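You operate a simulated robot arm through the tools that you are given. There is no shell and no other tool. Be economical: measure what you need, move in short steps, check, and stop when the job is done.

You are at the controls of a simulated two-armed robot. One attempt, no reset.

Task
Take the trial bottle marked "3" from the orange table and put it on the pipe table shelf. Then take the grey cap and leave it on top of the blue-handled jug. Then take the purple cap and put it on the glass disc on the steel-topped table. Then take the desiccant pack on the purple table and put it away on the packing table shelf. Then put the cap with the largest size on its label from the purple table on the purple table shelf. Then fetch the worn sleeve marked "No. 1" from the purple table and stand it on the purple table shelf. Then fetch the orange chuck and set it on the purple table shelf. Do these in the order given. Set down upright: trial bottle, grey cap, purple cap, desiccant pack, worn sleeve, orange chuck.

It is judged by the outcome, as a careful person would: the job done as asked, and still so three seconds after it is handed in. It fails if anything else is knocked over, pushed out of place, dropped, spilled or broken. Lids that push on must go on centred and level and be pressed home; caps that screw on are set level and turned clockwise until they are tight.

Robot
Two 7-joint arms with two-finger parallel grippers on one trunk, on a base that drives. Base frame: it is fixed to the floor where the robot stands at the start and does not move with it; the origin is under the middle of the robot, x ahead of it, y to its left, z up. Lengths are in mm, angles in rad, forces in N, time in s.
The left shoulder is at the start at [50, 177, 1079], the right one opposite. With the tool pointing down near the work surface each hand reaches from about 100 to 620 mm from the robot's upright axis, wherever it stands, measured 20 degrees to its own side. Places, roughly: blue-handled jug [-4750, 500, 500]; cap [-7750, 4250, 750]; desiccant pack [-7500, 4500, 750]; glass disc [-6250, 2250, 750]; grey cap (6x6x6 cm) [-5700, 2200, 900]; orange chuck [-7750, 3500, 750]; packing table shelf [500, 2700, 300]; pipe table shelf [200, -2600, 200]; purple cap (6x6x6 cm) [-6000, 1800, 800]; purple table shelf [-7600, 4000, 300]; trial bottle [500, -250, 1000]; worn sleeve [-7500, 4000, 750]. Payload 3.43 kg a hand.
The TCP of each hand is the grasp point between the finger pads, 34 mm short of the fingertips. In the tool frame z runs along the fingers and y along their closing line. The gripper opens to 128 mm. The fingers are 24 mm wide and 12 mm thick; the gripper's body (48 by 130 mm) begins 96 mm behind the TCP.
Orientation is that of the tool frame in the base frame, as a unit quaternion [w, x, y, z]. With the fingers straight down and closing along the base's y, the tool's x points along the base's -x, its y along +y and its z along -z.

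Tools
- The arms move only by the tool play_rows. It takes "left_moves", "right_moves" or both (then of equal length, played together; a hand with none holds still); each is a list of rows, each a list of 6 numbers: the shift along the tool's x, y, z in units of 150 mm (1.0 is 150 mm), then the turn, a rotation vector about the tool's x, y, z in units of 120 degrees (1.0 is 120 degrees). In form: [[x, y, z, rx, ry, rz], ...]. A call has 1 to 20 rows; each row is the pose to reach, as a shift and turn from the pose commanded when the call began, along the tool's axes at that moment. "left_claw" and "right_claw" are, for a hand that has rows, the gripper command, from -1 (fully open) to 1 (shut), values between in proportion, set as the call begins (left out, the last holds). A call with a number of a shift or a turn outside -1 to 1 is refused whole. Rows are played at 5 a second. More than 50 mm and 0.15 rad between two rows, or a gripper value outside its range, and nothing of the call is played. Where a pose cannot be reached the arm comes as near as it can. A force on the tool above 40 N (or 10 N above the force at the start of the call, whichever is more), or a blocked arm, ends the call early, and 0.2 s more pass. Each finger travels about 108 mm/s and halts on what it meets, pressing with about 35 N; the grip force reading is that of the motor and also rises with nothing between the fingers. The clock runs only during rows and for 0.2 s after the last one: add rows that repeat a pose to give the fingers time. It gives the time, the measured TCP pose, the force on the tool (base axes), the opening and the grip force at its end, in the units of the frame above (readings bear some noise), with the torque about the TCP (base axes, N m) and any sound that the robot's microphone picked up.
- Cameras (640 x 400 px; columns grow to the right, rows downward): "scene" is now at [146.5, -48.1, 1224.8]; the picture's right is [-0.54, -0.84, 0.00], its down [-0.45, 0.29, -0.84] and it looks along [0.71, -0.46, -0.53] (base axes); focal length 214 px, centre (320, 200). "left" rides on the left gripper at [76, 11, -160] in its tool frame; the picture's right is [-0.15, 0.99, 0.00], its down [-0.88, -0.13, -0.46] and it looks along [-0.45, -0.07, 0.89] (tool axes); focal length 234 px, centre (320, 200). "right" rides on the right gripper at [76, -11, -160] in its tool frame; the picture's right is [0.15, 0.99, 0.00], its down [-0.88, 0.13, -0.46] and it looks along [-0.45, 0.07, 0.89] (tool axes); focal length 234 px, centre (320, 200). There is no depth. A picture from a camera that has moved, and an enlarged one, comes with that camera's place and axes in the base frame and with its lens. The place of the scene camera against the robot may be out by one fixed shift of up to 25 mm in any direction.
- capture(camera): a new picture of that camera. The clock stands still meanwhile.
- raise_lower(by): slides the trunk up (or, below 0, down) by that many mm; the arms and the scene camera ride with it, the base frame stays. It gives what a move gives, with no picture.
- drive_base(legs): drives the robot by 1 to 6 legs, each [ahead, turn to the left] in mm and rad, along the robot's own axes; the way and the turn of a leg run together, so that a leg with both is an arc; at most 1500 mm and 3.142 rad a leg. The arms and the cameras ride along, it lands a little off, and it stops where it bumps. It gives what a move gives.
- turn_head(pan, tilt): turns the head with the scene camera to pan (to the left, within 1.396 rad either way) and tilt (down, from -0.506 to 1.204), counted from straight ahead of the robot. It gives what a move gives.
- close_up(camera, box): a new picture of the part [left, top, right, bottom] of that camera's present view, enlarged. The clock stands still meanwhile.
- sign_off(): hands the job in; it is judged then, once.

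Go step by step. Nothing tells you exact positions but the pictures and the camera data: compare them with the known pose of the tool, close in by small moves and look again before you grip or let go. The budget is 207 turns and 190 pictures, counting those below and the enlarged ones. Unless the task says otherwise, let go and move clear before handing in.

The tools are called after "Emit:" as name(argument=value, ...) on one line, values as JSON. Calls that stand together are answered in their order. play_rows: Moves the arms, as the interface text tells. Its arguments: {"type":"object","properties":{"left_moves":{"type":"array"},"left_claw":{"type":"number"},"right_moves":{"type":"array"},"right_claw":{"type":"number"}},"required":[]} The other tools are called the same way: raise_lower (by) slides the trunk up or down; drive_base (legs) drives the base; turn_head (pan, tilt) turns the head that bears the scene camera; capture (camera) takes a picture; close_up (camera, box) takes an enlarged picture of a part of a camera's view; sign_off () hands the job in.

At the start:

```text
clock: 0.0
left_eef_pos: [370.7, -49.2, 1144.6]
left_ee_rot: [0.0, 0.0, 1.0, 0.0]
left_ft_force: [0.6, -0.7, 0.9]
left_wrist_torque: [0.02, -0.01, 0.03]
left_width: 128.0
left_finger_force: 0.0
right_eef_pos: [238.1, -370.3, 1121.0]
right_ee_rot: [0.0, -0.001, 1.0, 0.001]
right_ft_force: [-0.2, 0.4, -0.6]
right_wrist_torque: [0.03, -0.01, 0.0]
right_width: 128.0
right_finger_force: 0.0
trunk travel left (down, up): [-250.0, 151.0]
robot x, y, heading: [-1.9, 1.1, -0.002]
head pan, tilt: [-0.576, 0.564]
```

scene: 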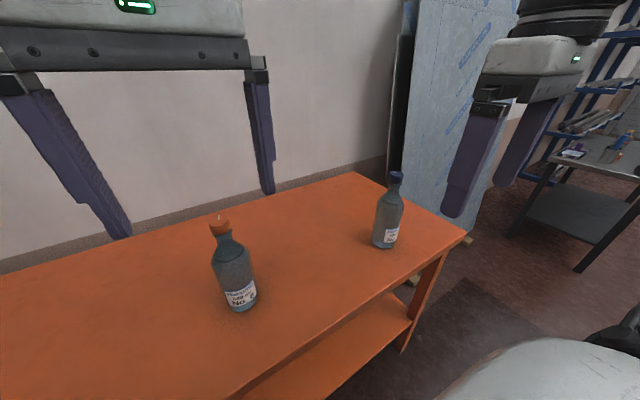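
right: 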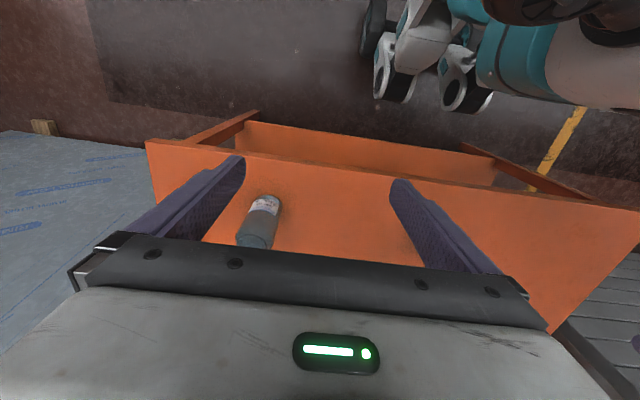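
left: 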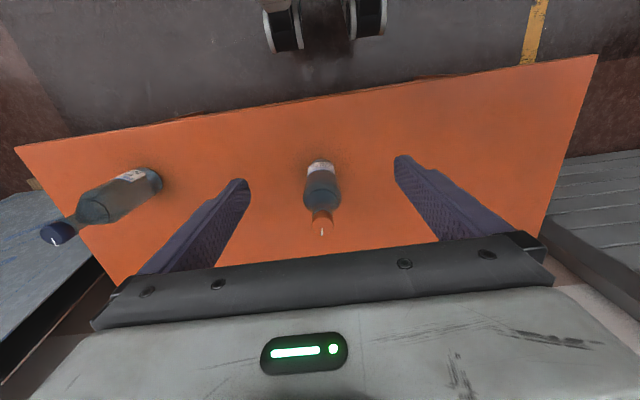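

I see two bottles on the orange table, one with an orange stopper and one with a dark blue cap. I'll read their labels first.

Emit:
close_up(camera="scene", box=[190, 200, 290, 320])

Emit:
close_up(camera="scene", box=[350, 160, 430, 260])

```text
3.33 times, centred on (240, 260) of scene
camera zoom: at [146.5, -48.1, 1224.8], right [-0.54, -0.84, 0.0], down [-0.45, 0.29, -0.84], along [0.71, -0.46, -0.53], focal length 715 px, centre (587, 0)
```

zoom: 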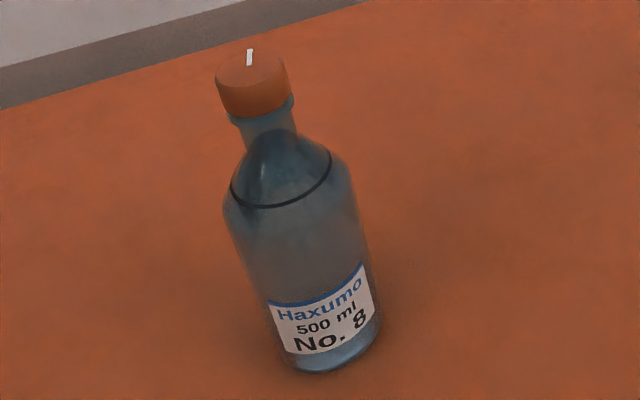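

```text
4.00 times, centred on (390, 210) of scene
camera zoom: at [146.5, -48.1, 1224.8], right [-0.54, -0.84, 0.0], down [-0.45, 0.29, -0.84], along [0.71, -0.46, -0.53], focal length 858 px, centre (40, 160)
```

zoom: 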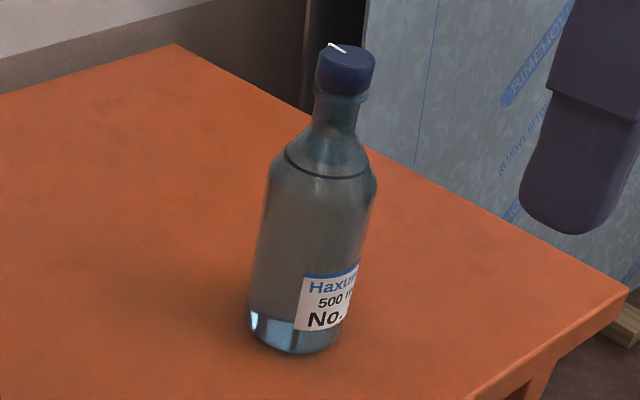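

The orange-capped one is No. 8. The blue-capped one's number is hidden here, so I'll check it from the wrist cameras.

Emit:
close_up(camera="right", box=[220, 180, 300, 260])

Emit:
close_up(camera="left", box=[90, 150, 170, 210])

Emit:
turn_head(pan=0.3, tilt=0.6)

Emit:
capture(camera="scene")

Emit:
turn_head(pan=-1.2, tilt=0.4)

Emit:
capture(camera="scene")

```text
5.00 times, centred on (260, 220) of right
camera zoom: at [161.5, -381.4, 1279.9], right [-0.15, 0.99, 0.0], down [0.88, 0.13, 0.46], along [0.45, 0.07, -0.89], focal length 1171 px, centre (620, 100)
```

zoom: 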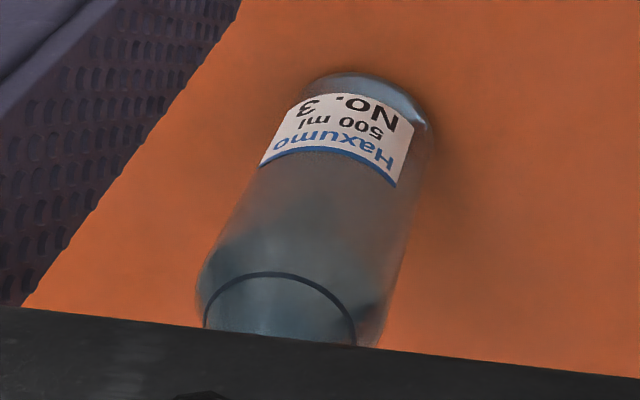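

```text
6.67 times, centred on (130, 180) of left
camera zoom: at [293.7, -38.5, 1304.2], right [0.15, 0.99, 0.0], down [0.88, -0.13, 0.46], along [0.45, -0.07, -0.89], focal length 1561 px, centre (1587, 333)
```

zoom: 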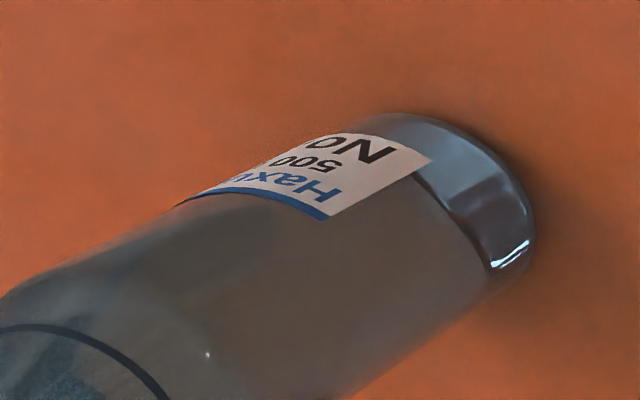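

```text
clock: 1.2
left_eef_pos: [369.9, -49.3, 1145.2]
left_ee_rot: [-0.001, 0.0, 1.0, 0.0]
left_ft_force: [0.3, -0.9, -0.1]
left_wrist_torque: [0.03, -0.01, -0.03]
left_width: 128.1
left_finger_force: 0.0
right_eef_pos: [237.7, -370.5, 1120.7]
right_ee_rot: [-0.001, -0.001, 1.0, -0.001]
right_ft_force: [0.2, -0.5, -0.7]
right_wrist_torque: [-0.04, -0.02, 0.01]
right_width: 128.0
right_finger_force: 0.1
trunk travel left (down, up): [-250.0, 151.0]
robot x, y, heading: [-2.0, 1.7, 0.005]
head pan, tilt: [0.3, 0.6]
```

```text
182 pictures are left
camera scene: at [156.0, 26.7, 1221.6], right [0.29, -0.96, 0.0], down [-0.54, -0.17, -0.83], along [0.79, 0.24, -0.56], focal length 214 px, centre (320, 200)
```

scene: 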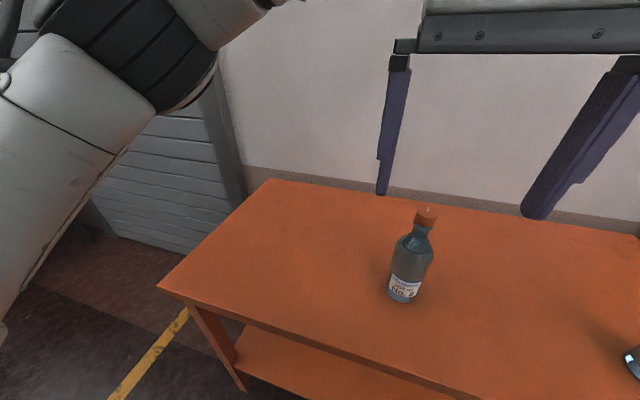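

```text
clock: 2.8
left_eef_pos: [369.0, -49.4, 1145.2]
left_ee_rot: [0.0, 0.0, 1.0, 0.001]
left_ft_force: [0.0, 0.1, -0.4]
left_wrist_torque: [0.02, -0.01, -0.01]
left_width: 127.9
left_finger_force: 0.0
right_eef_pos: [238.4, -371.1, 1120.6]
right_ee_rot: [0.0, -0.001, 1.0, -0.001]
right_ft_force: [-0.5, 0.0, -0.3]
right_wrist_torque: [-0.02, 0.0, 0.03]
right_width: 127.8
right_finger_force: 0.0
trunk travel left (down, up): [-250.0, 151.0]
robot x, y, heading: [-2.6, -2.4, -0.0]
head pan, tilt: [-1.201, 0.4]
```

```text
181 pictures are left
camera scene: at [105.1, -85.7, 1239.9], right [-0.93, -0.36, 0.0], down [-0.14, 0.36, -0.92], along [0.33, -0.86, -0.39], focal length 214 px, centre (320, 200)
```

scene: 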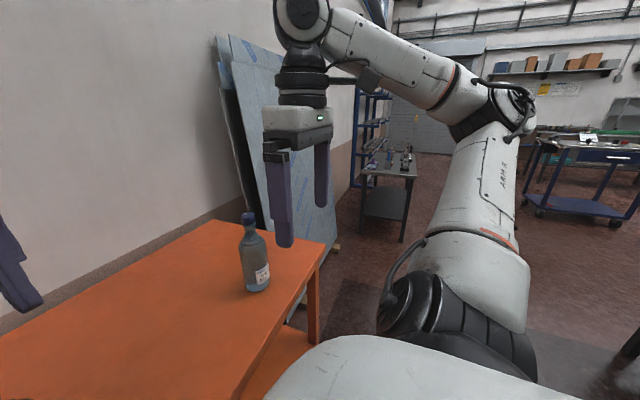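

Bottle 3 is the blue-capped one, at about (455, -483) on a table at z≈770, with its cap at about z≈995. I'll back off a little so I can approach it with the fingers nearly level, which the low shelf will need.

Emit:
drive_base(legs=[[-250, 0]])

Emit:
raise_lower(by=-100)

Emit:
play_rows(right_moves=[[0, 0, 0, 0, -0.07, 0], [0, 0, 0, 0, -0.14, 0], [0, 0, 0, 0, -0.21, 0], [0, 0, 0, 0, -0.28, 0], [0, 0, 0, 0, -0.35, 0], [0, 0, 0, 0, -0.42, 0], [0, 0, 0, 0, -0.49, 0], [0, 0, 0, 0, -0.56, 0], [0, 0, 0, 0, -0.62, 0], [0, 0, 0, 0, -0.67, 0], [0, 0, 0, 0, -0.67, 0]], right_claw=-1)

Emit:
capture(camera="right")

Emit:
turn_head(pan=-0.5, tilt=0.5)

Emit:
capture(camera="scene")

```text
clock: 4.6
left_eef_pos: [114.7, -48.1, 1145.5]
left_ee_rot: [-0.001, -0.003, 1.0, 0.0]
left_ft_force: [-0.4, 0.5, -0.1]
left_wrist_torque: [-0.03, -0.03, 0.01]
left_width: 128.1
left_finger_force: 0.0
right_eef_pos: [-13.3, -370.6, 1120.5]
right_ee_rot: [0.0, -0.003, 1.0, -0.001]
right_ft_force: [0.8, 0.6, 0.3]
right_wrist_torque: [-0.01, -0.05, 0.06]
right_width: 127.9
right_finger_force: 0.1
trunk travel left (down, up): [-250.0, 151.0]
robot x, y, heading: [-256.3, -1.1, 0.002]
head pan, tilt: [-1.201, 0.4]
```

```text
clock: 6.0
left_eef_pos: [116.3, -47.2, 1046.2]
left_ee_rot: [-0.001, -0.003, 1.0, -0.001]
left_ft_force: [0.2, -0.1, 0.1]
left_wrist_torque: [0.0, -0.02, -0.02]
left_width: 127.9
left_finger_force: 0.0
right_eef_pos: [-13.1, -371.4, 1020.4]
right_ee_rot: [0.0, -0.003, 1.0, 0.0]
right_ft_force: [-0.6, 0.2, 0.1]
right_wrist_torque: [0.0, 0.01, -0.02]
right_width: 128.0
right_finger_force: 0.2
trunk travel left (down, up): [-150.0, 251.0]
robot x, y, heading: [-256.3, 0.3, 0.001]
head pan, tilt: [-1.201, 0.4]
```

```text
clock: 8.3
left_eef_pos: [117.3, -48.6, 1046.7]
left_ee_rot: [0.0, -0.003, 1.0, -0.001]
left_ft_force: [-0.1, 0.5, -0.3]
left_wrist_torque: [0.03, 0.02, -0.01]
left_width: 127.9
left_finger_force: 0.0
right_eef_pos: [-26.5, -424.7, 1059.6]
right_ee_rot: [0.645, -0.002, 0.764, 0.002]
right_ft_force: [-0.2, 0.5, -0.2]
right_wrist_torque: [0.03, -0.02, 0.02]
right_width: 128.3
right_finger_force: 0.1
right hand out of reach, approached as far as the arm can: row 7, 8, 9, 10, 11
trunk travel left (down, up): [-150.0, 251.0]
robot x, y, heading: [-255.0, -0.4, 0.011]
head pan, tilt: [-1.201, 0.4]
```

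```text
180 pictures are left
camera right: at [-197.6, -436.5, 1012.0], right [-0.03, 0.99, -0.14], down [-0.3, 0.13, 0.94], along [0.95, 0.07, 0.3], focal length 234 px, centre (320, 200)
```

right: 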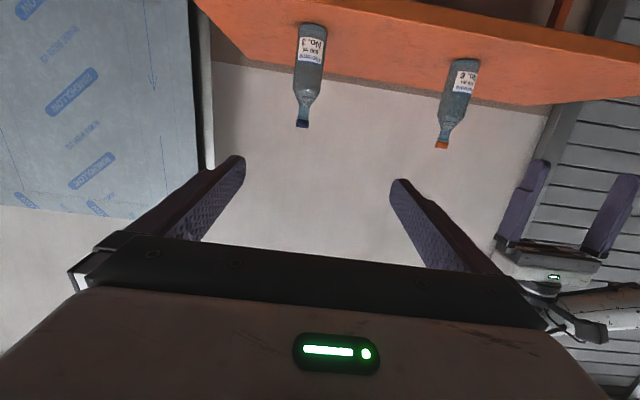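

```text
clock: 9.4
left_eef_pos: [116.1, -49.0, 1045.7]
left_ee_rot: [0.0, -0.003, 1.0, 0.0]
left_ft_force: [-0.4, 0.3, 1.0]
left_wrist_torque: [0.03, 0.03, 0.03]
left_width: 128.0
left_finger_force: 0.1
right_eef_pos: [-25.6, -423.8, 1060.3]
right_ee_rot: [0.645, -0.003, 0.764, 0.003]
right_ft_force: [-0.2, 0.7, -0.2]
right_wrist_torque: [0.0, -0.03, -0.05]
right_width: 128.0
right_finger_force: 0.3
trunk travel left (down, up): [-150.0, 251.0]
robot x, y, heading: [-253.6, -2.1, 0.004]
head pan, tilt: [-0.499, 0.499]
```

```text
179 pictures are left
camera scene: at [-102.0, -42.9, 1130.7], right [-0.47, -0.88, 0.0], down [-0.42, 0.23, -0.88], along [0.77, -0.42, -0.48], focal length 214 px, centre (320, 200)
```

scene: 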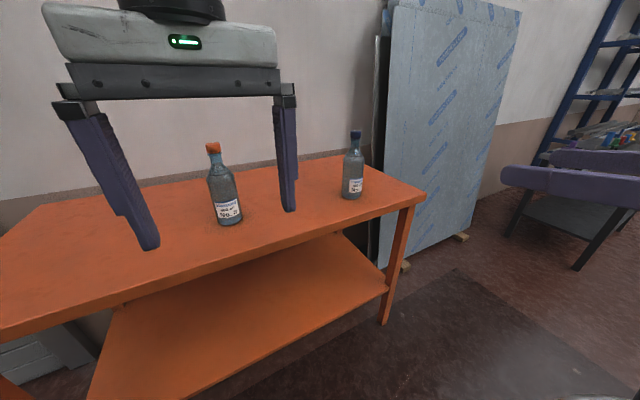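

The hand turned nearly level, though its position drifted a bit. Wrist-camera triangulation puts bottle 3 near (447, -467) with its base at z≈788. I'll move down and forward in stages.

Emit:
play_rows(right_moves=[[0.2, -0.1, 0.2, 0, 0, 0], [0.4, -0.2, 0.4, 0, 0, 0], [0.6, -0.3, 0.6, 0, 0, 0], [0.6, -0.4, 0.8, 0, 0, 0], [0.6, -0.5, 1.0, 0, 0, 0], [0.6, -0.5, 1.0, 0, 0, 0]])

Emit:
capture(camera="right")

```text
clock: 10.8
left_eef_pos: [115.4, -49.1, 1046.3]
left_ee_rot: [0.0, -0.003, 1.0, 0.001]
left_ft_force: [-0.8, -0.3, -0.7]
left_wrist_torque: [-0.01, 0.03, 0.0]
left_width: 128.1
left_finger_force: 0.0
right_eef_pos: [104.0, -498.0, 941.3]
right_ee_rot: [0.645, -0.002, 0.764, 0.003]
right_ft_force: [0.0, 0.8, -0.5]
right_wrist_torque: [-0.01, 0.01, 0.0]
right_width: 128.2
right_finger_force: 0.1
right hand out of reach, approached as far as the arm can: row 1, 2, 3, 4
trunk travel left (down, up): [-150.0, 251.0]
robot x, y, heading: [-252.7, -1.1, 0.008]
head pan, tilt: [-0.499, 0.499]
```

```text
178 pictures are left
camera right: at [-67.8, -510.2, 892.9], right [-0.03, 0.99, -0.14], down [-0.3, 0.13, 0.94], along [0.95, 0.07, 0.3], focal length 234 px, centre (320, 200)
```

right: 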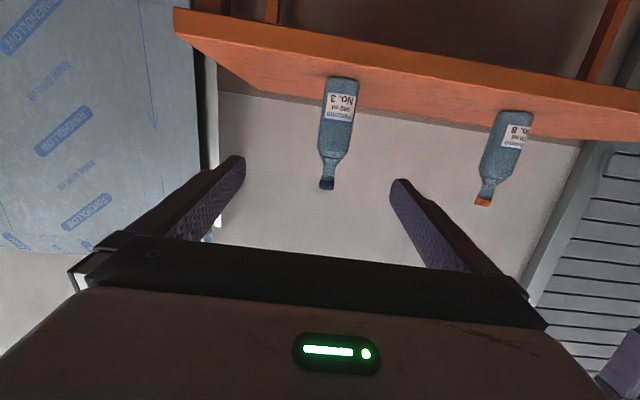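

The arm tracks well, and two views agree on the bottle at (446, -465). Next is the pre-grasp pose.

Emit:
play_rows(right_moves=[[0.04, 0.08, 0.25, 0, 0, 0], [0.08, 0.16, 0.5, 0, 0, 0], [0.11, 0.22, 0.75, 0, 0, 0], [0.11, 0.22, 1.0, 0, 0, 0], [0.11, 0.22, 1.0, 0, 0, 0]])

Emit:
play_rows(right_moves=[[0, 0, 0.2, 0, 0, 0], [0, 0, 0.4, 0, 0, 0], [0, 0, 0.4, 0, 0, 0]])

Emit:
capture(camera="right")

Emit:
capture(camera="scene")

```text
clock: 12.0
left_eef_pos: [116.3, -48.2, 1045.9]
left_ee_rot: [0.001, -0.002, 1.0, 0.0]
left_ft_force: [-0.5, 0.0, 0.4]
left_wrist_torque: [0.0, 0.01, 0.02]
left_width: 128.0
left_finger_force: 0.1
right_eef_pos: [248.9, -466.8, 900.2]
right_ee_rot: [0.646, -0.003, 0.764, 0.003]
right_ft_force: [-0.7, 0.5, -0.4]
right_wrist_torque: [0.0, 0.0, -0.03]
right_width: 127.8
right_finger_force: 0.1
trunk travel left (down, up): [-150.0, 251.0]
robot x, y, heading: [-253.2, -2.3, 0.004]
head pan, tilt: [-0.499, 0.499]
```

```text
clock: 12.8
left_eef_pos: [115.6, -49.0, 1045.0]
left_ee_rot: [0.0, -0.003, 1.0, 0.0]
left_ft_force: [0.2, 0.0, 0.5]
left_wrist_torque: [0.01, 0.0, 0.0]
left_width: 128.1
left_finger_force: 0.0
right_eef_pos: [308.0, -461.8, 890.3]
right_ee_rot: [0.645, -0.002, 0.764, 0.002]
right_ft_force: [0.4, 0.2, -0.8]
right_wrist_torque: [0.03, 0.0, 0.01]
right_width: 128.0
right_finger_force: 0.0
trunk travel left (down, up): [-150.0, 251.0]
robot x, y, heading: [-255.1, 0.3, 0.011]
head pan, tilt: [-0.499, 0.499]
```

```text
177 pictures are left
camera right: at [137.1, -475.6, 841.8], right [-0.03, 0.99, -0.14], down [-0.3, 0.13, 0.94], along [0.95, 0.07, 0.3], focal length 234 px, centre (320, 200)
```

right: 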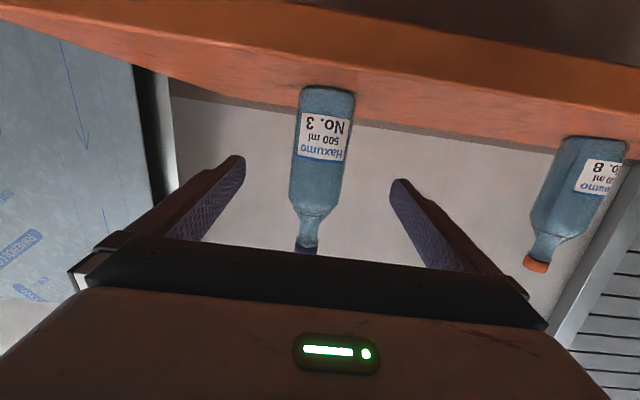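

```text
176 pictures are left
camera scene: at [-102.0, -42.8, 1130.7], right [-0.47, -0.88, 0.0], down [-0.42, 0.23, -0.88], along [0.77, -0.42, -0.48], focal length 214 px, centre (320, 200)
```

scene: 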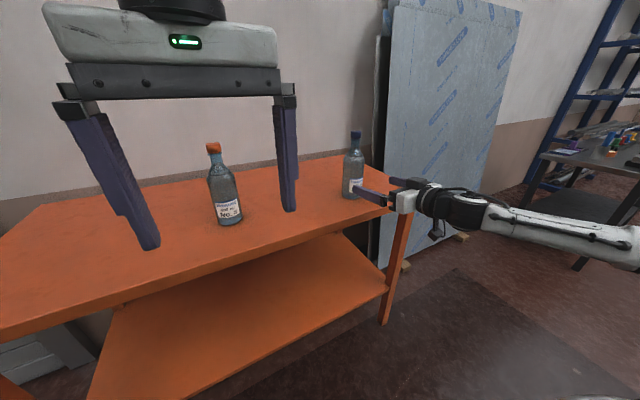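

The bottle sits centred between the fingers. I'll advance level and grip it.

Emit:
play_rows(right_moves=[[-0.04, -0.02, 0.23, 0, 0, 0], [-0.08, -0.02, 0.46, 0, 0, 0], [-0.12, -0.02, 0.69, 0, 0, 0], [-0.15, -0.02, 0.9, 0, 0, 0], [-0.15, -0.02, 0.9, 0, 0, 0]])

Emit:
capture(camera="right")

Emit:
close_up(camera="scene", box=[310, 120, 430, 220])

```text
clock: 14.0
left_eef_pos: [116.1, -48.3, 1045.6]
left_ee_rot: [0.0, -0.002, 1.0, 0.0]
left_ft_force: [0.0, 1.0, -0.3]
left_wrist_torque: [0.0, 0.03, 0.0]
left_width: 128.2
left_finger_force: 0.0
right_eef_pos: [445.1, -465.6, 890.8]
right_ee_rot: [0.646, -0.003, 0.763, 0.003]
right_ft_force: [0.3, -0.6, -0.7]
right_wrist_torque: [0.01, -0.03, 0.03]
right_width: 127.9
right_finger_force: 0.0
trunk travel left (down, up): [-150.0, 251.0]
robot x, y, heading: [-257.1, 0.1, 0.005]
head pan, tilt: [-0.499, 0.499]
```

```text
175 pictures are left
camera right: at [274.0, -478.0, 843.1], right [-0.03, 0.99, -0.14], down [-0.3, 0.13, 0.94], along [0.95, 0.07, 0.3], focal length 234 px, centre (320, 200)
```

right: 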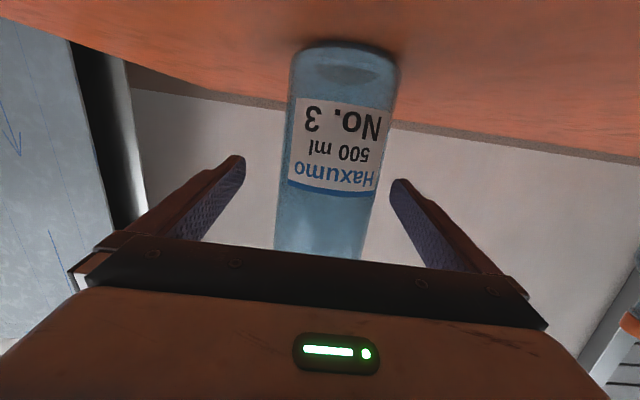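

```text
4.00 times, centred on (370, 170) of scene
camera zoom: at [-102.0, -42.8, 1130.7], right [-0.47, -0.88, 0.0], down [-0.42, 0.23, -0.88], along [0.77, -0.42, -0.48], focal length 858 px, centre (120, 320)
```

zoom: 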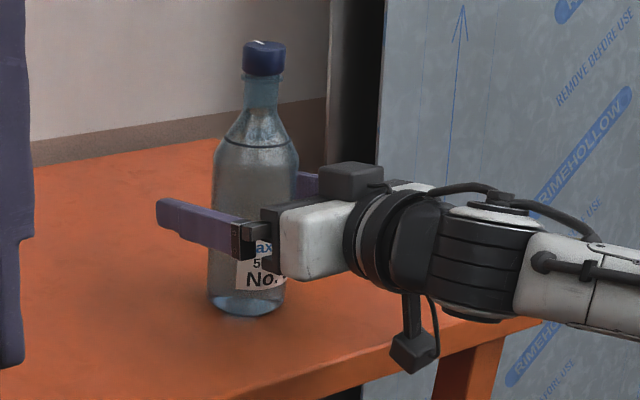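

The bottle is between the pads, so I'll close on it and lift a little.

Emit:
play_rows(right_moves=[[0, 0, 0, 0, 0, 0], [0, 0, 0, 0, 0, 0], [0, 0, 0, 0, 0, 0], [0, 0, 0, 0, 0, 0]], right_claw=1)

Emit:
play_rows(right_moves=[[-0.15, 0, -0.02, 0, 0, 0], [-0.3, 0, -0.05, 0, 0, 0], [-0.3, 0, -0.05, 0, 0, 0]])

Emit:
close_up(camera="scene", box=[310, 120, 430, 220])

```text
clock: 15.0
left_eef_pos: [116.4, -47.2, 1045.6]
left_ee_rot: [0.0, -0.002, 1.0, 0.0]
left_ft_force: [1.2, -0.1, -0.9]
left_wrist_torque: [-0.03, 0.01, 0.01]
left_width: 127.9
left_finger_force: 0.2
right_eef_pos: [445.4, -465.5, 892.0]
right_ee_rot: [0.646, -0.003, 0.763, 0.003]
right_ft_force: [0.6, 2.5, -0.2]
right_wrist_torque: [0.01, -0.04, 0.01]
right_width: 69.5
right_finger_force: 35.0
trunk travel left (down, up): [-150.0, 251.0]
robot x, y, heading: [-257.2, -5.4, 0.007]
head pan, tilt: [-0.499, 0.499]
```

```text
clock: 15.8
left_eef_pos: [116.1, -48.1, 1045.2]
left_ee_rot: [-0.001, -0.002, 1.0, 0.0]
left_ft_force: [0.0, -0.6, -0.7]
left_wrist_torque: [0.01, -0.04, 0.0]
left_width: 127.7
left_finger_force: 0.0
right_eef_pos: [443.7, -466.2, 935.8]
right_ee_rot: [0.644, -0.003, 0.765, 0.003]
right_ft_force: [-0.1, 0.6, -5.2]
right_wrist_torque: [0.03, -0.07, -0.01]
right_width: 69.8
right_finger_force: 34.4
trunk travel left (down, up): [-150.0, 251.0]
robot x, y, heading: [-253.8, -2.5, 0.007]
head pan, tilt: [-0.499, 0.499]
```

```text
4.00 times, centred on (370, 170) of scene
camera zoom: at [-101.5, -43.2, 1130.6], right [-0.47, -0.88, 0.0], down [-0.42, 0.23, -0.88], along [0.77, -0.42, -0.48], focal length 858 px, centre (120, 320)
```

zoom: 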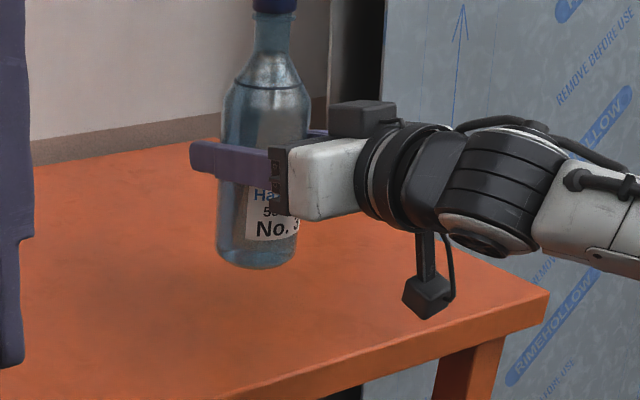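

The bottle is held and clear of the table. I'll back off, turn right and look at the pipe table.

Emit:
drive_base(legs=[[-350, 0], [0, -1.57]])

Emit:
turn_head(pan=0, tilt=0.3)

Emit:
capture(camera="scene")

```text
clock: 21.3
left_eef_pos: [-566.3, -381.0, 1045.6]
left_ee_rot: [-0.003, 0.63, 0.777, -0.003]
left_ft_force: [-1.0, -0.2, 0.3]
left_wrist_torque: [-0.02, -0.02, 0.02]
left_width: 128.1
left_finger_force: 0.0
right_eef_pos: [-729.6, -783.5, 930.4]
right_ee_rot: [0.549, 0.401, 0.655, -0.331]
right_ft_force: [0.0, -0.1, -6.1]
right_wrist_torque: [-0.01, 0.01, -0.01]
right_width: 69.2
right_finger_force: 34.8
trunk travel left (down, up): [-150.0, 251.0]
robot x, y, heading: [-599.8, -7.8, -1.335]
head pan, tilt: [-0.499, 0.499]
stopped in leg 2: the robot was blocked; the commanded pose is now the measured one
```

```text
clock: 22.2
left_eef_pos: [-565.2, -380.2, 1045.7]
left_ee_rot: [-0.005, 0.629, 0.777, -0.003]
left_ft_force: [-0.2, 0.2, -1.0]
left_wrist_torque: [0.0, 0.0, -0.03]
left_width: 128.1
left_finger_force: 0.1
right_eef_pos: [-727.7, -785.1, 931.9]
right_ee_rot: [0.55, 0.4, 0.654, -0.331]
right_ft_force: [-0.3, 0.2, -5.8]
right_wrist_torque: [-0.01, 0.02, 0.04]
right_width: 69.4
right_finger_force: 34.9
trunk travel left (down, up): [-150.0, 251.0]
robot x, y, heading: [-596.1, -8.4, -1.343]
head pan, tilt: [0.0, 0.3]
```

```text
172 pictures are left
camera scene: at [-549.8, -166.6, 1148.6], right [-0.97, -0.23, 0.01], down [-0.08, 0.29, -0.95], along [0.21, -0.93, -0.3], focal length 214 px, centre (320, 200)
```

scene: 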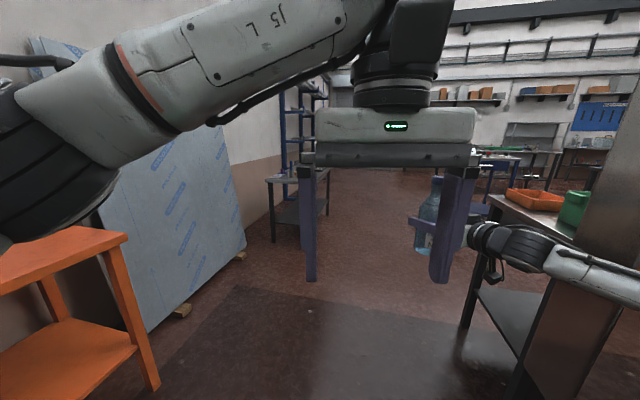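

The turn was blocked by something on the right, so I'll look there before moving.

Emit:
turn_head(pan=-1.1, tilt=0.5)

Emit:
capture(camera="scene")

```text
clock: 23.5
left_eef_pos: [-565.2, -380.5, 1044.7]
left_ee_rot: [-0.004, 0.63, 0.777, -0.004]
left_ft_force: [-0.4, -0.2, 0.3]
left_wrist_torque: [-0.01, -0.02, 0.01]
left_width: 127.8
left_finger_force: 0.1
right_eef_pos: [-728.6, -783.3, 931.4]
right_ee_rot: [0.549, 0.401, 0.654, -0.331]
right_ft_force: [-0.6, 0.6, -6.2]
right_wrist_torque: [-0.01, -0.02, -0.02]
right_width: 69.6
right_finger_force: 35.0
trunk travel left (down, up): [-150.0, 251.0]
robot x, y, heading: [-598.8, -7.4, -1.343]
head pan, tilt: [-1.1, 0.499]
```

```text
171 pictures are left
camera scene: at [-640.8, -134.2, 1131.2], right [-0.65, 0.76, 0.01], down [0.35, 0.31, -0.88], along [-0.68, -0.57, -0.47], focal length 214 px, centre (320, 200)
```

scene: 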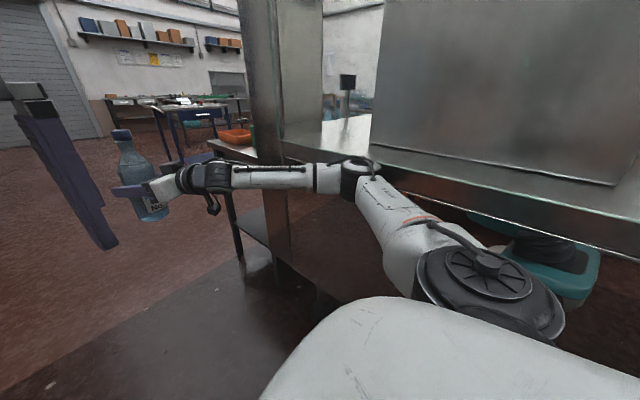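

My elbow touched a machine column beside the table on the right. I'll turn back left, which swings the elbow away, and drive clear of it.

Emit:
drive_base(legs=[[0, 0.35], [500, 0], [0, -0.57], [300, 0]])

Emit:
turn_head(pan=0, tilt=0.45)

Emit:
capture(camera="scene")

Emit:
turn_head(pan=-1.3, tilt=0.45)

Emit:
capture(camera="scene")

```text
clock: 30.8
left_eef_pos: [-369.1, -1098.9, 1045.1]
left_ee_rot: [0.0, 0.705, 0.71, 0.001]
left_ft_force: [-0.2, 0.1, -0.7]
left_wrist_torque: [0.0, -0.02, 0.03]
left_width: 128.0
left_finger_force: 0.1
right_eef_pos: [-614.0, -1464.1, 930.4]
right_ee_rot: [0.517, 0.468, 0.605, -0.385]
right_ft_force: [-0.1, 0.2, -5.8]
right_wrist_torque: [-0.02, -0.01, -0.03]
right_width: 69.4
right_finger_force: 35.2
trunk travel left (down, up): [-150.0, 251.0]
robot x, y, heading: [-314.7, -728.9, -1.539]
head pan, tilt: [-1.1, 0.499]
```

```text
clock: 32.1
left_eef_pos: [-369.1, -1100.7, 1045.8]
left_ee_rot: [0.0, 0.705, 0.71, 0.001]
left_ft_force: [-0.4, 0.5, 0.2]
left_wrist_torque: [0.0, 0.0, 0.0]
left_width: 127.9
left_finger_force: 0.0
right_eef_pos: [-613.3, -1463.2, 928.9]
right_ee_rot: [0.517, 0.468, 0.605, -0.385]
right_ft_force: [0.5, -0.4, -5.2]
right_wrist_torque: [0.03, 0.02, 0.04]
right_width: 69.7
right_finger_force: 34.6
trunk travel left (down, up): [-150.0, 251.0]
robot x, y, heading: [-317.8, -734.2, -1.54]
head pan, tilt: [0.0, 0.45]
```

```text
170 pictures are left
camera scene: at [-312.2, -892.4, 1135.1], right [-1.0, -0.03, 0.0], down [-0.01, 0.44, -0.9], along [0.03, -0.9, -0.44], focal length 214 px, centre (320, 200)
```

scene: 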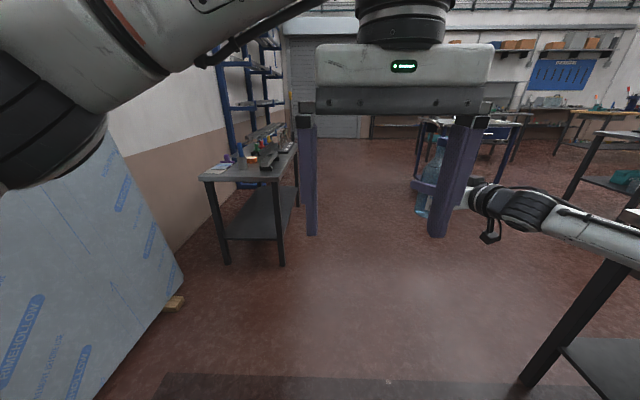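

```text
clock: 33.6
left_eef_pos: [-369.9, -1101.5, 1045.3]
left_ee_rot: [0.001, 0.704, 0.71, 0.001]
left_ft_force: [-0.6, 0.6, -1.0]
left_wrist_torque: [0.01, 0.01, -0.01]
left_width: 128.0
left_finger_force: 0.2
right_eef_pos: [-613.8, -1463.7, 929.7]
right_ee_rot: [0.516, 0.468, 0.605, -0.385]
right_ft_force: [0.6, 0.4, -4.9]
right_wrist_torque: [0.0, -0.01, 0.02]
right_width: 69.5
right_finger_force: 34.4
trunk travel left (down, up): [-150.0, 251.0]
robot x, y, heading: [-319.9, -732.5, -1.547]
head pan, tilt: [-1.3, 0.45]
```

```text
169 pictures are left
camera scene: at [-402.6, -827.7, 1135.1], right [-0.3, 0.96, 0.0], down [0.42, 0.13, -0.9], along [-0.86, -0.27, -0.44], focal length 214 px, centre (320, 200)
```

scene: 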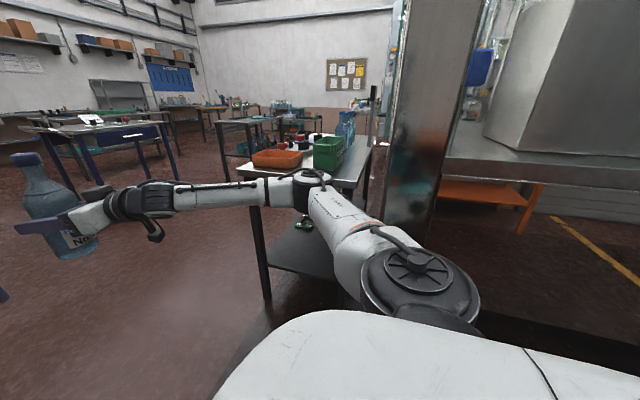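

The pipe table stands at about x 20..435, y -2095..-3080, with its top at about z 670 and its shelf at about z 240. I'll pull the bottle arm in, drive to its west side and look at the shelf.

Emit:
play_rows(right_moves=[[0, 0, -0.25, 0, 0, 0], [0, 0, -0.5, 0, 0, 0], [0, 0, -0.75, 0, 0, 0], [0, 0, -1.0, 0, 0, 0]])

Emit:
play_rows(right_moves=[[0, 0, -0.25, 0, 0, 0], [0, 0, -0.5, 0, 0, 0], [0, 0, -0.75, 0, 0, 0]])

Emit:
drive_base(legs=[[700, 0], [0, -0.5], [1000, 0]])

Emit:
drive_base(legs=[[0, 2.0]])

Emit:
turn_head(pan=0, tilt=0.6)

Emit:
capture(camera="scene")

```text
clock: 34.6
left_eef_pos: [-369.6, -1101.0, 1045.0]
left_ee_rot: [0.001, 0.704, 0.71, 0.002]
left_ft_force: [-0.2, 0.1, 0.5]
left_wrist_torque: [0.01, 0.03, -0.04]
left_width: 127.9
left_finger_force: 0.1
right_eef_pos: [-653.2, -1316.9, 955.1]
right_ee_rot: [0.515, 0.469, 0.606, -0.384]
right_ft_force: [-0.6, 0.6, -4.4]
right_wrist_torque: [-0.03, -0.02, 0.02]
right_width: 69.3
right_finger_force: 35.0
trunk travel left (down, up): [-150.0, 251.0]
robot x, y, heading: [-317.4, -728.6, -1.54]
head pan, tilt: [-1.3, 0.45]
```

```text
clock: 35.4
left_eef_pos: [-368.6, -1100.6, 1045.3]
left_ee_rot: [0.001, 0.705, 0.709, 0.0]
left_ft_force: [0.0, 0.0, -0.8]
left_wrist_torque: [-0.02, 0.02, -0.01]
left_width: 128.0
left_finger_force: 0.1
right_eef_pos: [-682.8, -1212.6, 974.2]
right_ee_rot: [0.516, 0.469, 0.605, -0.385]
right_ft_force: [0.6, 0.2, -5.6]
right_wrist_torque: [-0.05, -0.02, -0.02]
right_width: 69.5
right_finger_force: 34.7
trunk travel left (down, up): [-150.0, 251.0]
robot x, y, heading: [-315.7, -729.8, -1.544]
head pan, tilt: [-1.3, 0.45]
```

```text
clock: 45.3
left_eef_pos: [-994.2, -2567.2, 1046.1]
left_ee_rot: [0.001, 0.866, 0.501, 0.0]
left_ft_force: [0.2, -0.8, 0.0]
left_wrist_torque: [-0.01, 0.0, 0.0]
left_width: 127.9
left_finger_force: 0.0
right_eef_pos: [-1321.6, -2506.1, 974.0]
right_ee_rot: [0.398, 0.61, 0.462, -0.506]
right_ft_force: [0.2, -0.3, -5.4]
right_wrist_torque: [-0.03, 0.02, 0.02]
right_width: 69.3
right_finger_force: 34.7
trunk travel left (down, up): [-150.0, 251.0]
robot x, y, heading: [-762.5, -2274.0, -2.068]
head pan, tilt: [-1.3, 0.45]
```

```text
clock: 50.4
left_eef_pos: [-405.2, -2379.6, 1046.2]
left_ee_rot: [0.0, 0.071, 0.997, 0.001]
left_ft_force: [0.4, -0.3, 0.0]
left_wrist_torque: [-0.03, 0.0, -0.01]
left_width: 127.8
left_finger_force: 0.0
right_eef_pos: [-339.4, -2707.1, 973.9]
right_ee_rot: [0.642, -0.039, 0.764, 0.045]
right_ft_force: [-0.6, -0.4, -5.5]
right_wrist_torque: [0.0, -0.05, 0.02]
right_width: 69.3
right_finger_force: 35.4
trunk travel left (down, up): [-150.0, 251.0]
robot x, y, heading: [-762.6, -2276.0, -0.119]
head pan, tilt: [-1.3, 0.45]
```

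```text
clock: 51.8
left_eef_pos: [-404.6, -2380.4, 1046.7]
left_ee_rot: [0.0, 0.071, 0.998, 0.001]
left_ft_force: [0.2, -0.2, 0.9]
left_wrist_torque: [0.01, -0.02, 0.03]
left_width: 128.1
left_finger_force: 0.1
right_eef_pos: [-339.8, -2707.7, 973.5]
right_ee_rot: [0.642, -0.04, 0.764, 0.046]
right_ft_force: [0.3, 0.2, -5.2]
right_wrist_torque: [0.02, -0.04, -0.03]
right_width: 69.3
right_finger_force: 35.3
trunk travel left (down, up): [-150.0, 251.0]
robot x, y, heading: [-764.0, -2275.3, -0.122]
head pan, tilt: [0.0, 0.6]
```

```text
168 pictures are left
camera scene: at [-603.8, -2293.6, 1121.6], right [-0.12, -0.99, 0.0], down [-0.56, 0.07, -0.82], along [0.82, -0.1, -0.57], focal length 214 px, centre (320, 200)
```

scene: 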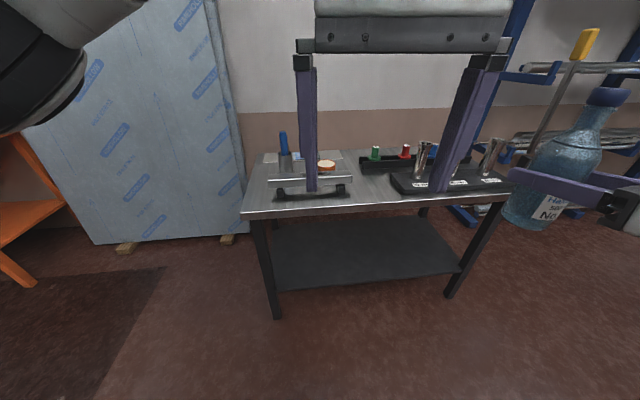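

The shelf is empty, at about z≈215 with its front edge near x≈0. I'll lower the trunk fully and bring the bottle down outside the table.

Emit:
raise_lower(by=-150)

Emit:
play_rows(right_moves=[[0.25, 0.1, 0.04, 0, 0, 0], [0.5, 0.2, 0.08, 0, 0, 0], [0.75, 0.3, 0.13, 0, 0, 0], [0.973, 0.4, 0.165, 0, 0, 0]])

Emit:
play_rows(right_moves=[[0.25, 0, 0.1, 0, 0, 0], [0.5, 0, 0.2, 0, 0, 0], [0.75, 0, 0.3, 0, 0, 0], [0.973, 0, 0.4, 0, 0, 0]])

Emit:
play_rows(right_moves=[[0.25, 0, 0.04, 0, 0, 0], [0.5, 0, 0.08, 0, 0, 0], [0.75, 0, 0.12, 0, 0, 0], [0.9, 0, 0.15, 0, 0, 0]])

Emit:
turn_head(pan=-0.4, tilt=0.6)

Emit:
capture(camera="scene")

Emit:
capture(camera="right")

```text
clock: 53.6
left_eef_pos: [-404.5, -2378.9, 895.1]
left_ee_rot: [0.0, 0.07, 0.998, 0.001]
left_ft_force: [-0.4, -1.0, 0.3]
left_wrist_torque: [-0.01, -0.04, 0.01]
left_width: 127.8
left_finger_force: 0.1
right_eef_pos: [-339.5, -2708.0, 824.3]
right_ee_rot: [0.643, -0.04, 0.764, 0.046]
right_ft_force: [0.2, 0.4, -5.9]
right_wrist_torque: [0.01, -0.01, 0.0]
right_width: 69.3
right_finger_force: 35.6
trunk travel left (down, up): [0.0, 401.0]
robot x, y, heading: [-763.0, -2273.5, -0.122]
head pan, tilt: [0.0, 0.6]
```

```text
clock: 54.6
left_eef_pos: [-404.6, -2379.0, 896.1]
left_ee_rot: [0.0, 0.07, 0.998, 0.001]
left_ft_force: [0.0, -0.2, 0.3]
left_wrist_torque: [-0.04, 0.02, -0.02]
left_width: 128.3
left_finger_force: 0.0
right_eef_pos: [-347.6, -2645.7, 677.6]
right_ee_rot: [0.642, -0.04, 0.764, 0.047]
right_ft_force: [0.7, -0.7, -5.9]
right_wrist_torque: [-0.01, 0.0, -0.02]
right_width: 69.1
right_finger_force: 34.8
trunk travel left (down, up): [0.0, 401.0]
robot x, y, heading: [-761.9, -2279.2, -0.122]
head pan, tilt: [0.0, 0.6]
```

```text
clock: 55.6
left_eef_pos: [-405.8, -2380.4, 895.5]
left_ee_rot: [0.0, 0.071, 0.997, 0.001]
left_ft_force: [0.3, 0.7, -0.8]
left_wrist_torque: [-0.02, -0.02, 0.01]
left_width: 128.0
left_finger_force: 0.0
right_eef_pos: [-311.2, -2637.6, 522.5]
right_ee_rot: [0.641, -0.039, 0.765, 0.045]
right_ft_force: [-1.3, -0.1, -4.9]
right_wrist_torque: [0.01, -0.01, 0.01]
right_width: 69.4
right_finger_force: 34.9
trunk travel left (down, up): [0.0, 401.0]
robot x, y, heading: [-761.6, -2273.4, -0.121]
head pan, tilt: [0.0, 0.6]
```

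```text
clock: 56.6
left_eef_pos: [-406.1, -2380.8, 895.5]
left_ee_rot: [0.0, 0.07, 0.998, 0.001]
left_ft_force: [-0.4, -0.6, 0.5]
left_wrist_torque: [-0.02, 0.01, -0.04]
left_width: 128.2
left_finger_force: 0.2
right_eef_pos: [-313.9, -2635.8, 386.7]
right_ee_rot: [0.642, -0.041, 0.764, 0.046]
right_ft_force: [0.1, 0.9, -4.7]
right_wrist_torque: [0.0, 0.02, 0.0]
right_width: 68.9
right_finger_force: 34.9
trunk travel left (down, up): [0.0, 401.0]
robot x, y, heading: [-762.8, -2276.4, -0.115]
head pan, tilt: [0.0, 0.6]
```

```text
clock: 57.5
left_eef_pos: [-405.0, -2380.2, 896.2]
left_ee_rot: [0.001, 0.071, 0.997, 0.0]
left_ft_force: [0.1, 0.6, 0.2]
left_wrist_torque: [0.02, -0.03, -0.01]
left_width: 128.0
left_finger_force: 0.1
right_eef_pos: [-314.1, -2635.0, 387.8]
right_ee_rot: [0.642, -0.04, 0.765, 0.045]
right_ft_force: [0.2, 0.1, -5.5]
right_wrist_torque: [-0.02, 0.0, 0.0]
right_width: 69.4
right_finger_force: 35.0
trunk travel left (down, up): [0.0, 401.0]
robot x, y, heading: [-763.1, -2275.5, -0.124]
head pan, tilt: [-0.4, 0.6]
```

```text
167 pictures are left
camera scene: at [-614.8, -2326.7, 971.5], right [-0.5, -0.87, 0.0], down [-0.49, 0.28, -0.82], along [0.72, -0.41, -0.57], focal length 214 px, centre (320, 200)
```

scene: 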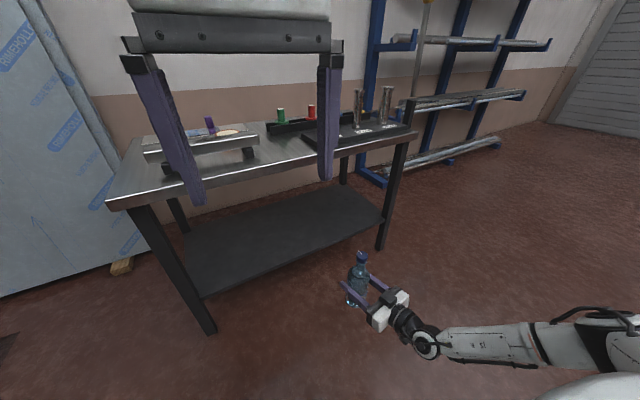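

```text
166 pictures are left
camera right: at [-482.9, -2666.5, 340.5], right [-0.14, 0.98, -0.13], down [-0.31, 0.08, 0.95], along [0.94, 0.17, 0.29], focal length 234 px, centre (320, 200)
```

right: 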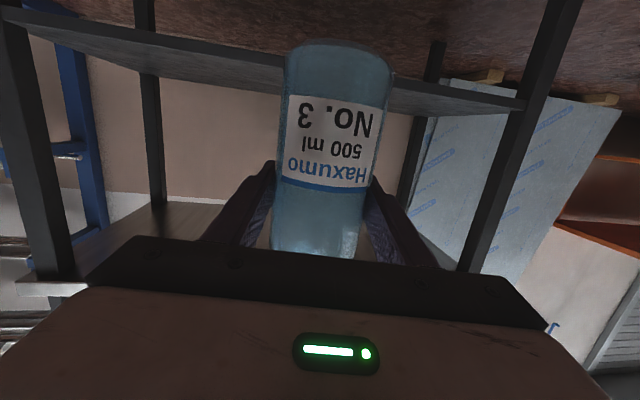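

The bottle's base is about 60 mm above the shelf level, which I put at z≈232. I'll drive forward 230 mm, then reach in with the arm.

Emit:
drive_base(legs=[[230, 0.1]])

Emit:
capture(camera="scene")

Emit:
capture(camera="right")

```text
clock: 59.2
left_eef_pos: [-169.3, -2359.6, 895.0]
left_ee_rot: [0.0, 0.021, 1.0, 0.001]
left_ft_force: [0.1, 0.1, 1.0]
left_wrist_torque: [-0.02, -0.02, 0.01]
left_width: 128.1
left_finger_force: 0.0
right_eef_pos: [-53.1, -2605.8, 388.5]
right_ee_rot: [0.64, -0.077, 0.761, 0.077]
right_ft_force: [-0.3, -0.3, -5.2]
right_wrist_torque: [0.01, -0.03, 0.03]
right_width: 69.2
right_finger_force: 35.5
trunk travel left (down, up): [0.0, 401.0]
robot x, y, heading: [-537.4, -2290.5, -0.021]
head pan, tilt: [-0.4, 0.6]
```

```text
165 pictures are left
camera scene: at [-383.1, -2327.9, 971.5], right [-0.41, -0.91, 0.0], down [-0.52, 0.23, -0.82], along [0.75, -0.34, -0.57], focal length 214 px, centre (320, 200)
```

scene: 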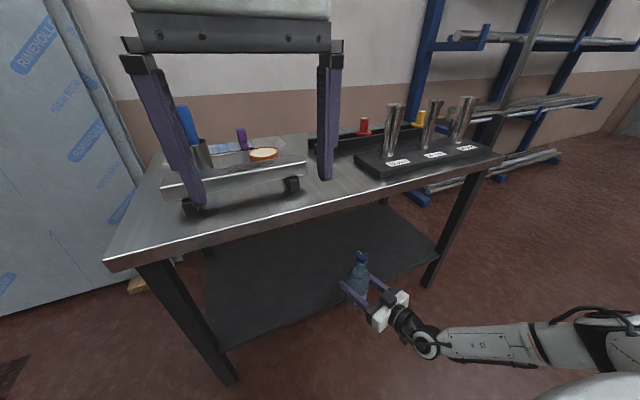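

```text
164 pictures are left
camera right: at [-218.2, -2652.6, 340.3], right [-0.24, 0.96, -0.13], down [-0.32, 0.05, 0.95], along [0.92, 0.27, 0.29], focal length 234 px, centre (320, 200)
```

right: 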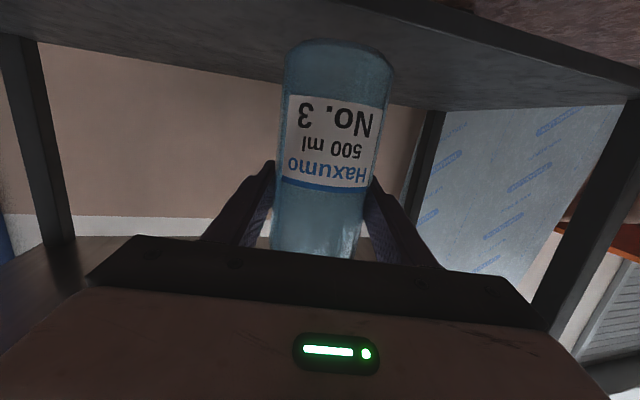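

Now I'll reach in level by about 150 mm.

Emit:
play_rows(right_moves=[[-0.05, 0, 0.25, 0, 0, 0], [-0.09, 0, 0.5, 0, 0, 0], [-0.13, 0, 0.75, 0, 0, 0], [-0.17, 0, 1.0, 0, 0, 0], [-0.17, 0, 1.0, 0, 0, 0]])

Emit:
play_rows(right_moves=[[0.1, 0, 0.017, 0, 0, 0], [0.2, 0, 0.033, 0, 0, 0], [0.25, 0, 0.042, 0, 0, 0], [0.25, 0, 0.042, 0, 0, 0]])

Emit:
capture(camera="scene")

Emit:
capture(camera="right")

```text
clock: 60.4
left_eef_pos: [-168.8, -2359.4, 895.7]
left_ee_rot: [0.0, 0.021, 1.0, 0.001]
left_ft_force: [0.5, -0.1, 0.4]
left_wrist_torque: [-0.01, 0.0, 0.0]
left_width: 128.2
left_finger_force: 0.0
right_eef_pos: [98.7, -2571.1, 382.6]
right_ee_rot: [0.639, -0.079, 0.761, 0.079]
right_ft_force: [0.3, 1.0, -5.7]
right_wrist_torque: [-0.02, 0.02, 0.03]
right_width: 69.1
right_finger_force: 35.0
trunk travel left (down, up): [0.0, 401.0]
robot x, y, heading: [-537.2, -2289.4, -0.016]
head pan, tilt: [-0.4, 0.6]
```

```text
clock: 61.4
left_eef_pos: [-169.4, -2359.2, 895.4]
left_ee_rot: [-0.001, 0.021, 1.0, 0.0]
left_ft_force: [-0.9, 1.0, -0.7]
left_wrist_torque: [-0.02, 0.0, 0.0]
left_width: 128.0
left_finger_force: 0.0
right_eef_pos: [96.0, -2571.2, 348.1]
right_ee_rot: [0.639, -0.078, 0.761, 0.077]
right_ft_force: [-0.2, 0.3, -4.7]
right_wrist_torque: [0.0, -0.02, -0.02]
right_width: 69.2
right_finger_force: 34.9
trunk travel left (down, up): [0.0, 401.0]
robot x, y, heading: [-537.1, -2288.8, -0.023]
head pan, tilt: [-0.4, 0.6]
```

```text
163 pictures are left
camera scene: at [-383.0, -2327.9, 971.5], right [-0.41, -0.91, 0.0], down [-0.52, 0.23, -0.82], along [0.75, -0.34, -0.57], focal length 214 px, centre (320, 200)
```

scene: 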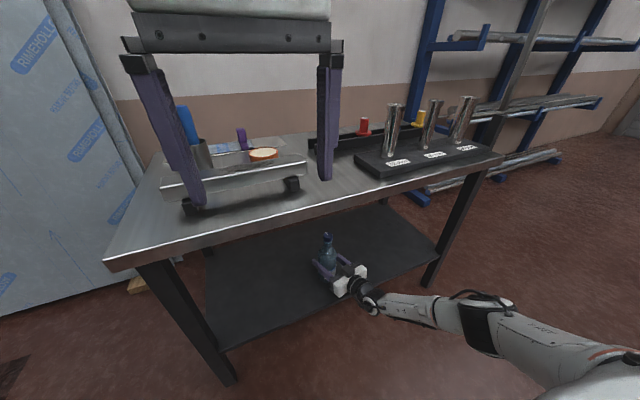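

```text
162 pictures are left
camera right: at [-68.5, -2618.0, 299.6], right [-0.24, 0.96, -0.13], down [-0.32, 0.05, 0.95], along [0.92, 0.27, 0.29], focal length 234 px, centre (320, 200)
```

right: 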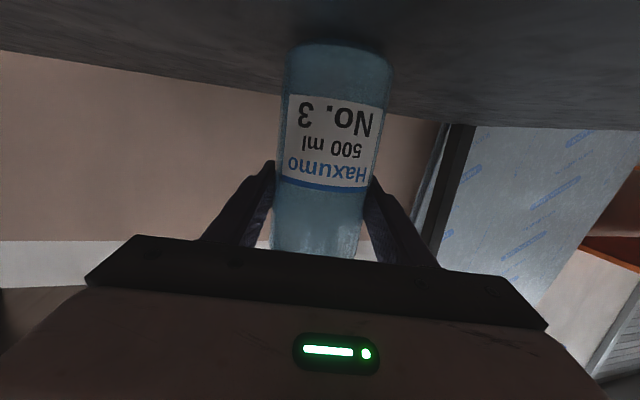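

It's over the shelf, so I'll lower it gently and watch the vertical force.

Emit:
play_rows(right_moves=[[0.03, 0, 0.005, 0, 0, 0], [0.055, 0, 0.01, 0, 0, 0], [0.08, 0, 0.014, 0, 0, 0], [0.08, 0, 0.014, 0, 0, 0]])

Emit:
play_rows(right_moves=[[0.013, 0, 0.002, 0, 0, 0], [0.026, 0, 0.004, 0, 0, 0], [0.026, 0, 0.004, 0, 0, 0]])

Emit:
play_rows(right_moves=[[0.013, 0, 0.002, 0, 0, 0], [0.026, 0, 0.004, 0, 0, 0], [0.026, 0, 0.004, 0, 0, 0]])

```text
clock: 62.4
left_eef_pos: [-169.8, -2358.9, 895.7]
left_ee_rot: [0.0, 0.021, 1.0, 0.0]
left_ft_force: [0.3, -0.7, -0.1]
left_wrist_torque: [0.01, 0.01, 0.01]
left_width: 128.1
left_finger_force: 0.0
right_eef_pos: [96.3, -2569.7, 343.7]
right_ee_rot: [0.64, -0.077, 0.76, 0.077]
right_ft_force: [1.0, 4.2, 7.5]
right_wrist_torque: [0.05, -0.24, 0.07]
right_width: 69.1
right_finger_force: 35.0
right hand out of reach, approached as far as the arm can: row 3, 4
trunk travel left (down, up): [0.0, 401.0]
robot x, y, heading: [-534.0, -2289.4, -0.017]
head pan, tilt: [-0.4, 0.6]
```

```text
clock: 63.2
left_eef_pos: [-171.4, -2358.8, 895.9]
left_ee_rot: [0.001, 0.021, 1.0, 0.0]
left_ft_force: [-0.7, 0.2, -0.2]
left_wrist_torque: [-0.03, 0.02, 0.05]
left_width: 127.9
left_finger_force: 0.0
right_eef_pos: [96.1, -2570.7, 344.1]
right_ee_rot: [0.642, -0.078, 0.759, 0.076]
right_ft_force: [4.9, 5.8, 14.4]
right_wrist_torque: [-0.06, -0.55, 0.15]
right_width: 69.2
right_finger_force: 35.0
trunk travel left (down, up): [0.0, 401.0]
robot x, y, heading: [-535.9, -2289.4, -0.021]
head pan, tilt: [-0.4, 0.6]
```

```text
clock: 64.0
left_eef_pos: [-168.9, -2359.3, 896.6]
left_ee_rot: [0.002, 0.021, 1.0, 0.0]
left_ft_force: [-0.2, -0.6, -0.2]
left_wrist_torque: [-0.03, 0.03, 0.04]
left_width: 128.0
left_finger_force: 0.0
right_eef_pos: [97.4, -2570.0, 342.9]
right_ee_rot: [0.642, -0.078, 0.759, 0.076]
right_ft_force: [3.3, 6.4, 16.0]
right_wrist_torque: [-0.06, -0.39, 0.17]
right_width: 69.1
right_finger_force: 35.5
right hand out of reach, approached as far as the arm can: row 1, 2, 3
trunk travel left (down, up): [0.0, 401.0]
robot x, y, heading: [-534.6, -2289.7, -0.02]
head pan, tilt: [-0.4, 0.6]
```

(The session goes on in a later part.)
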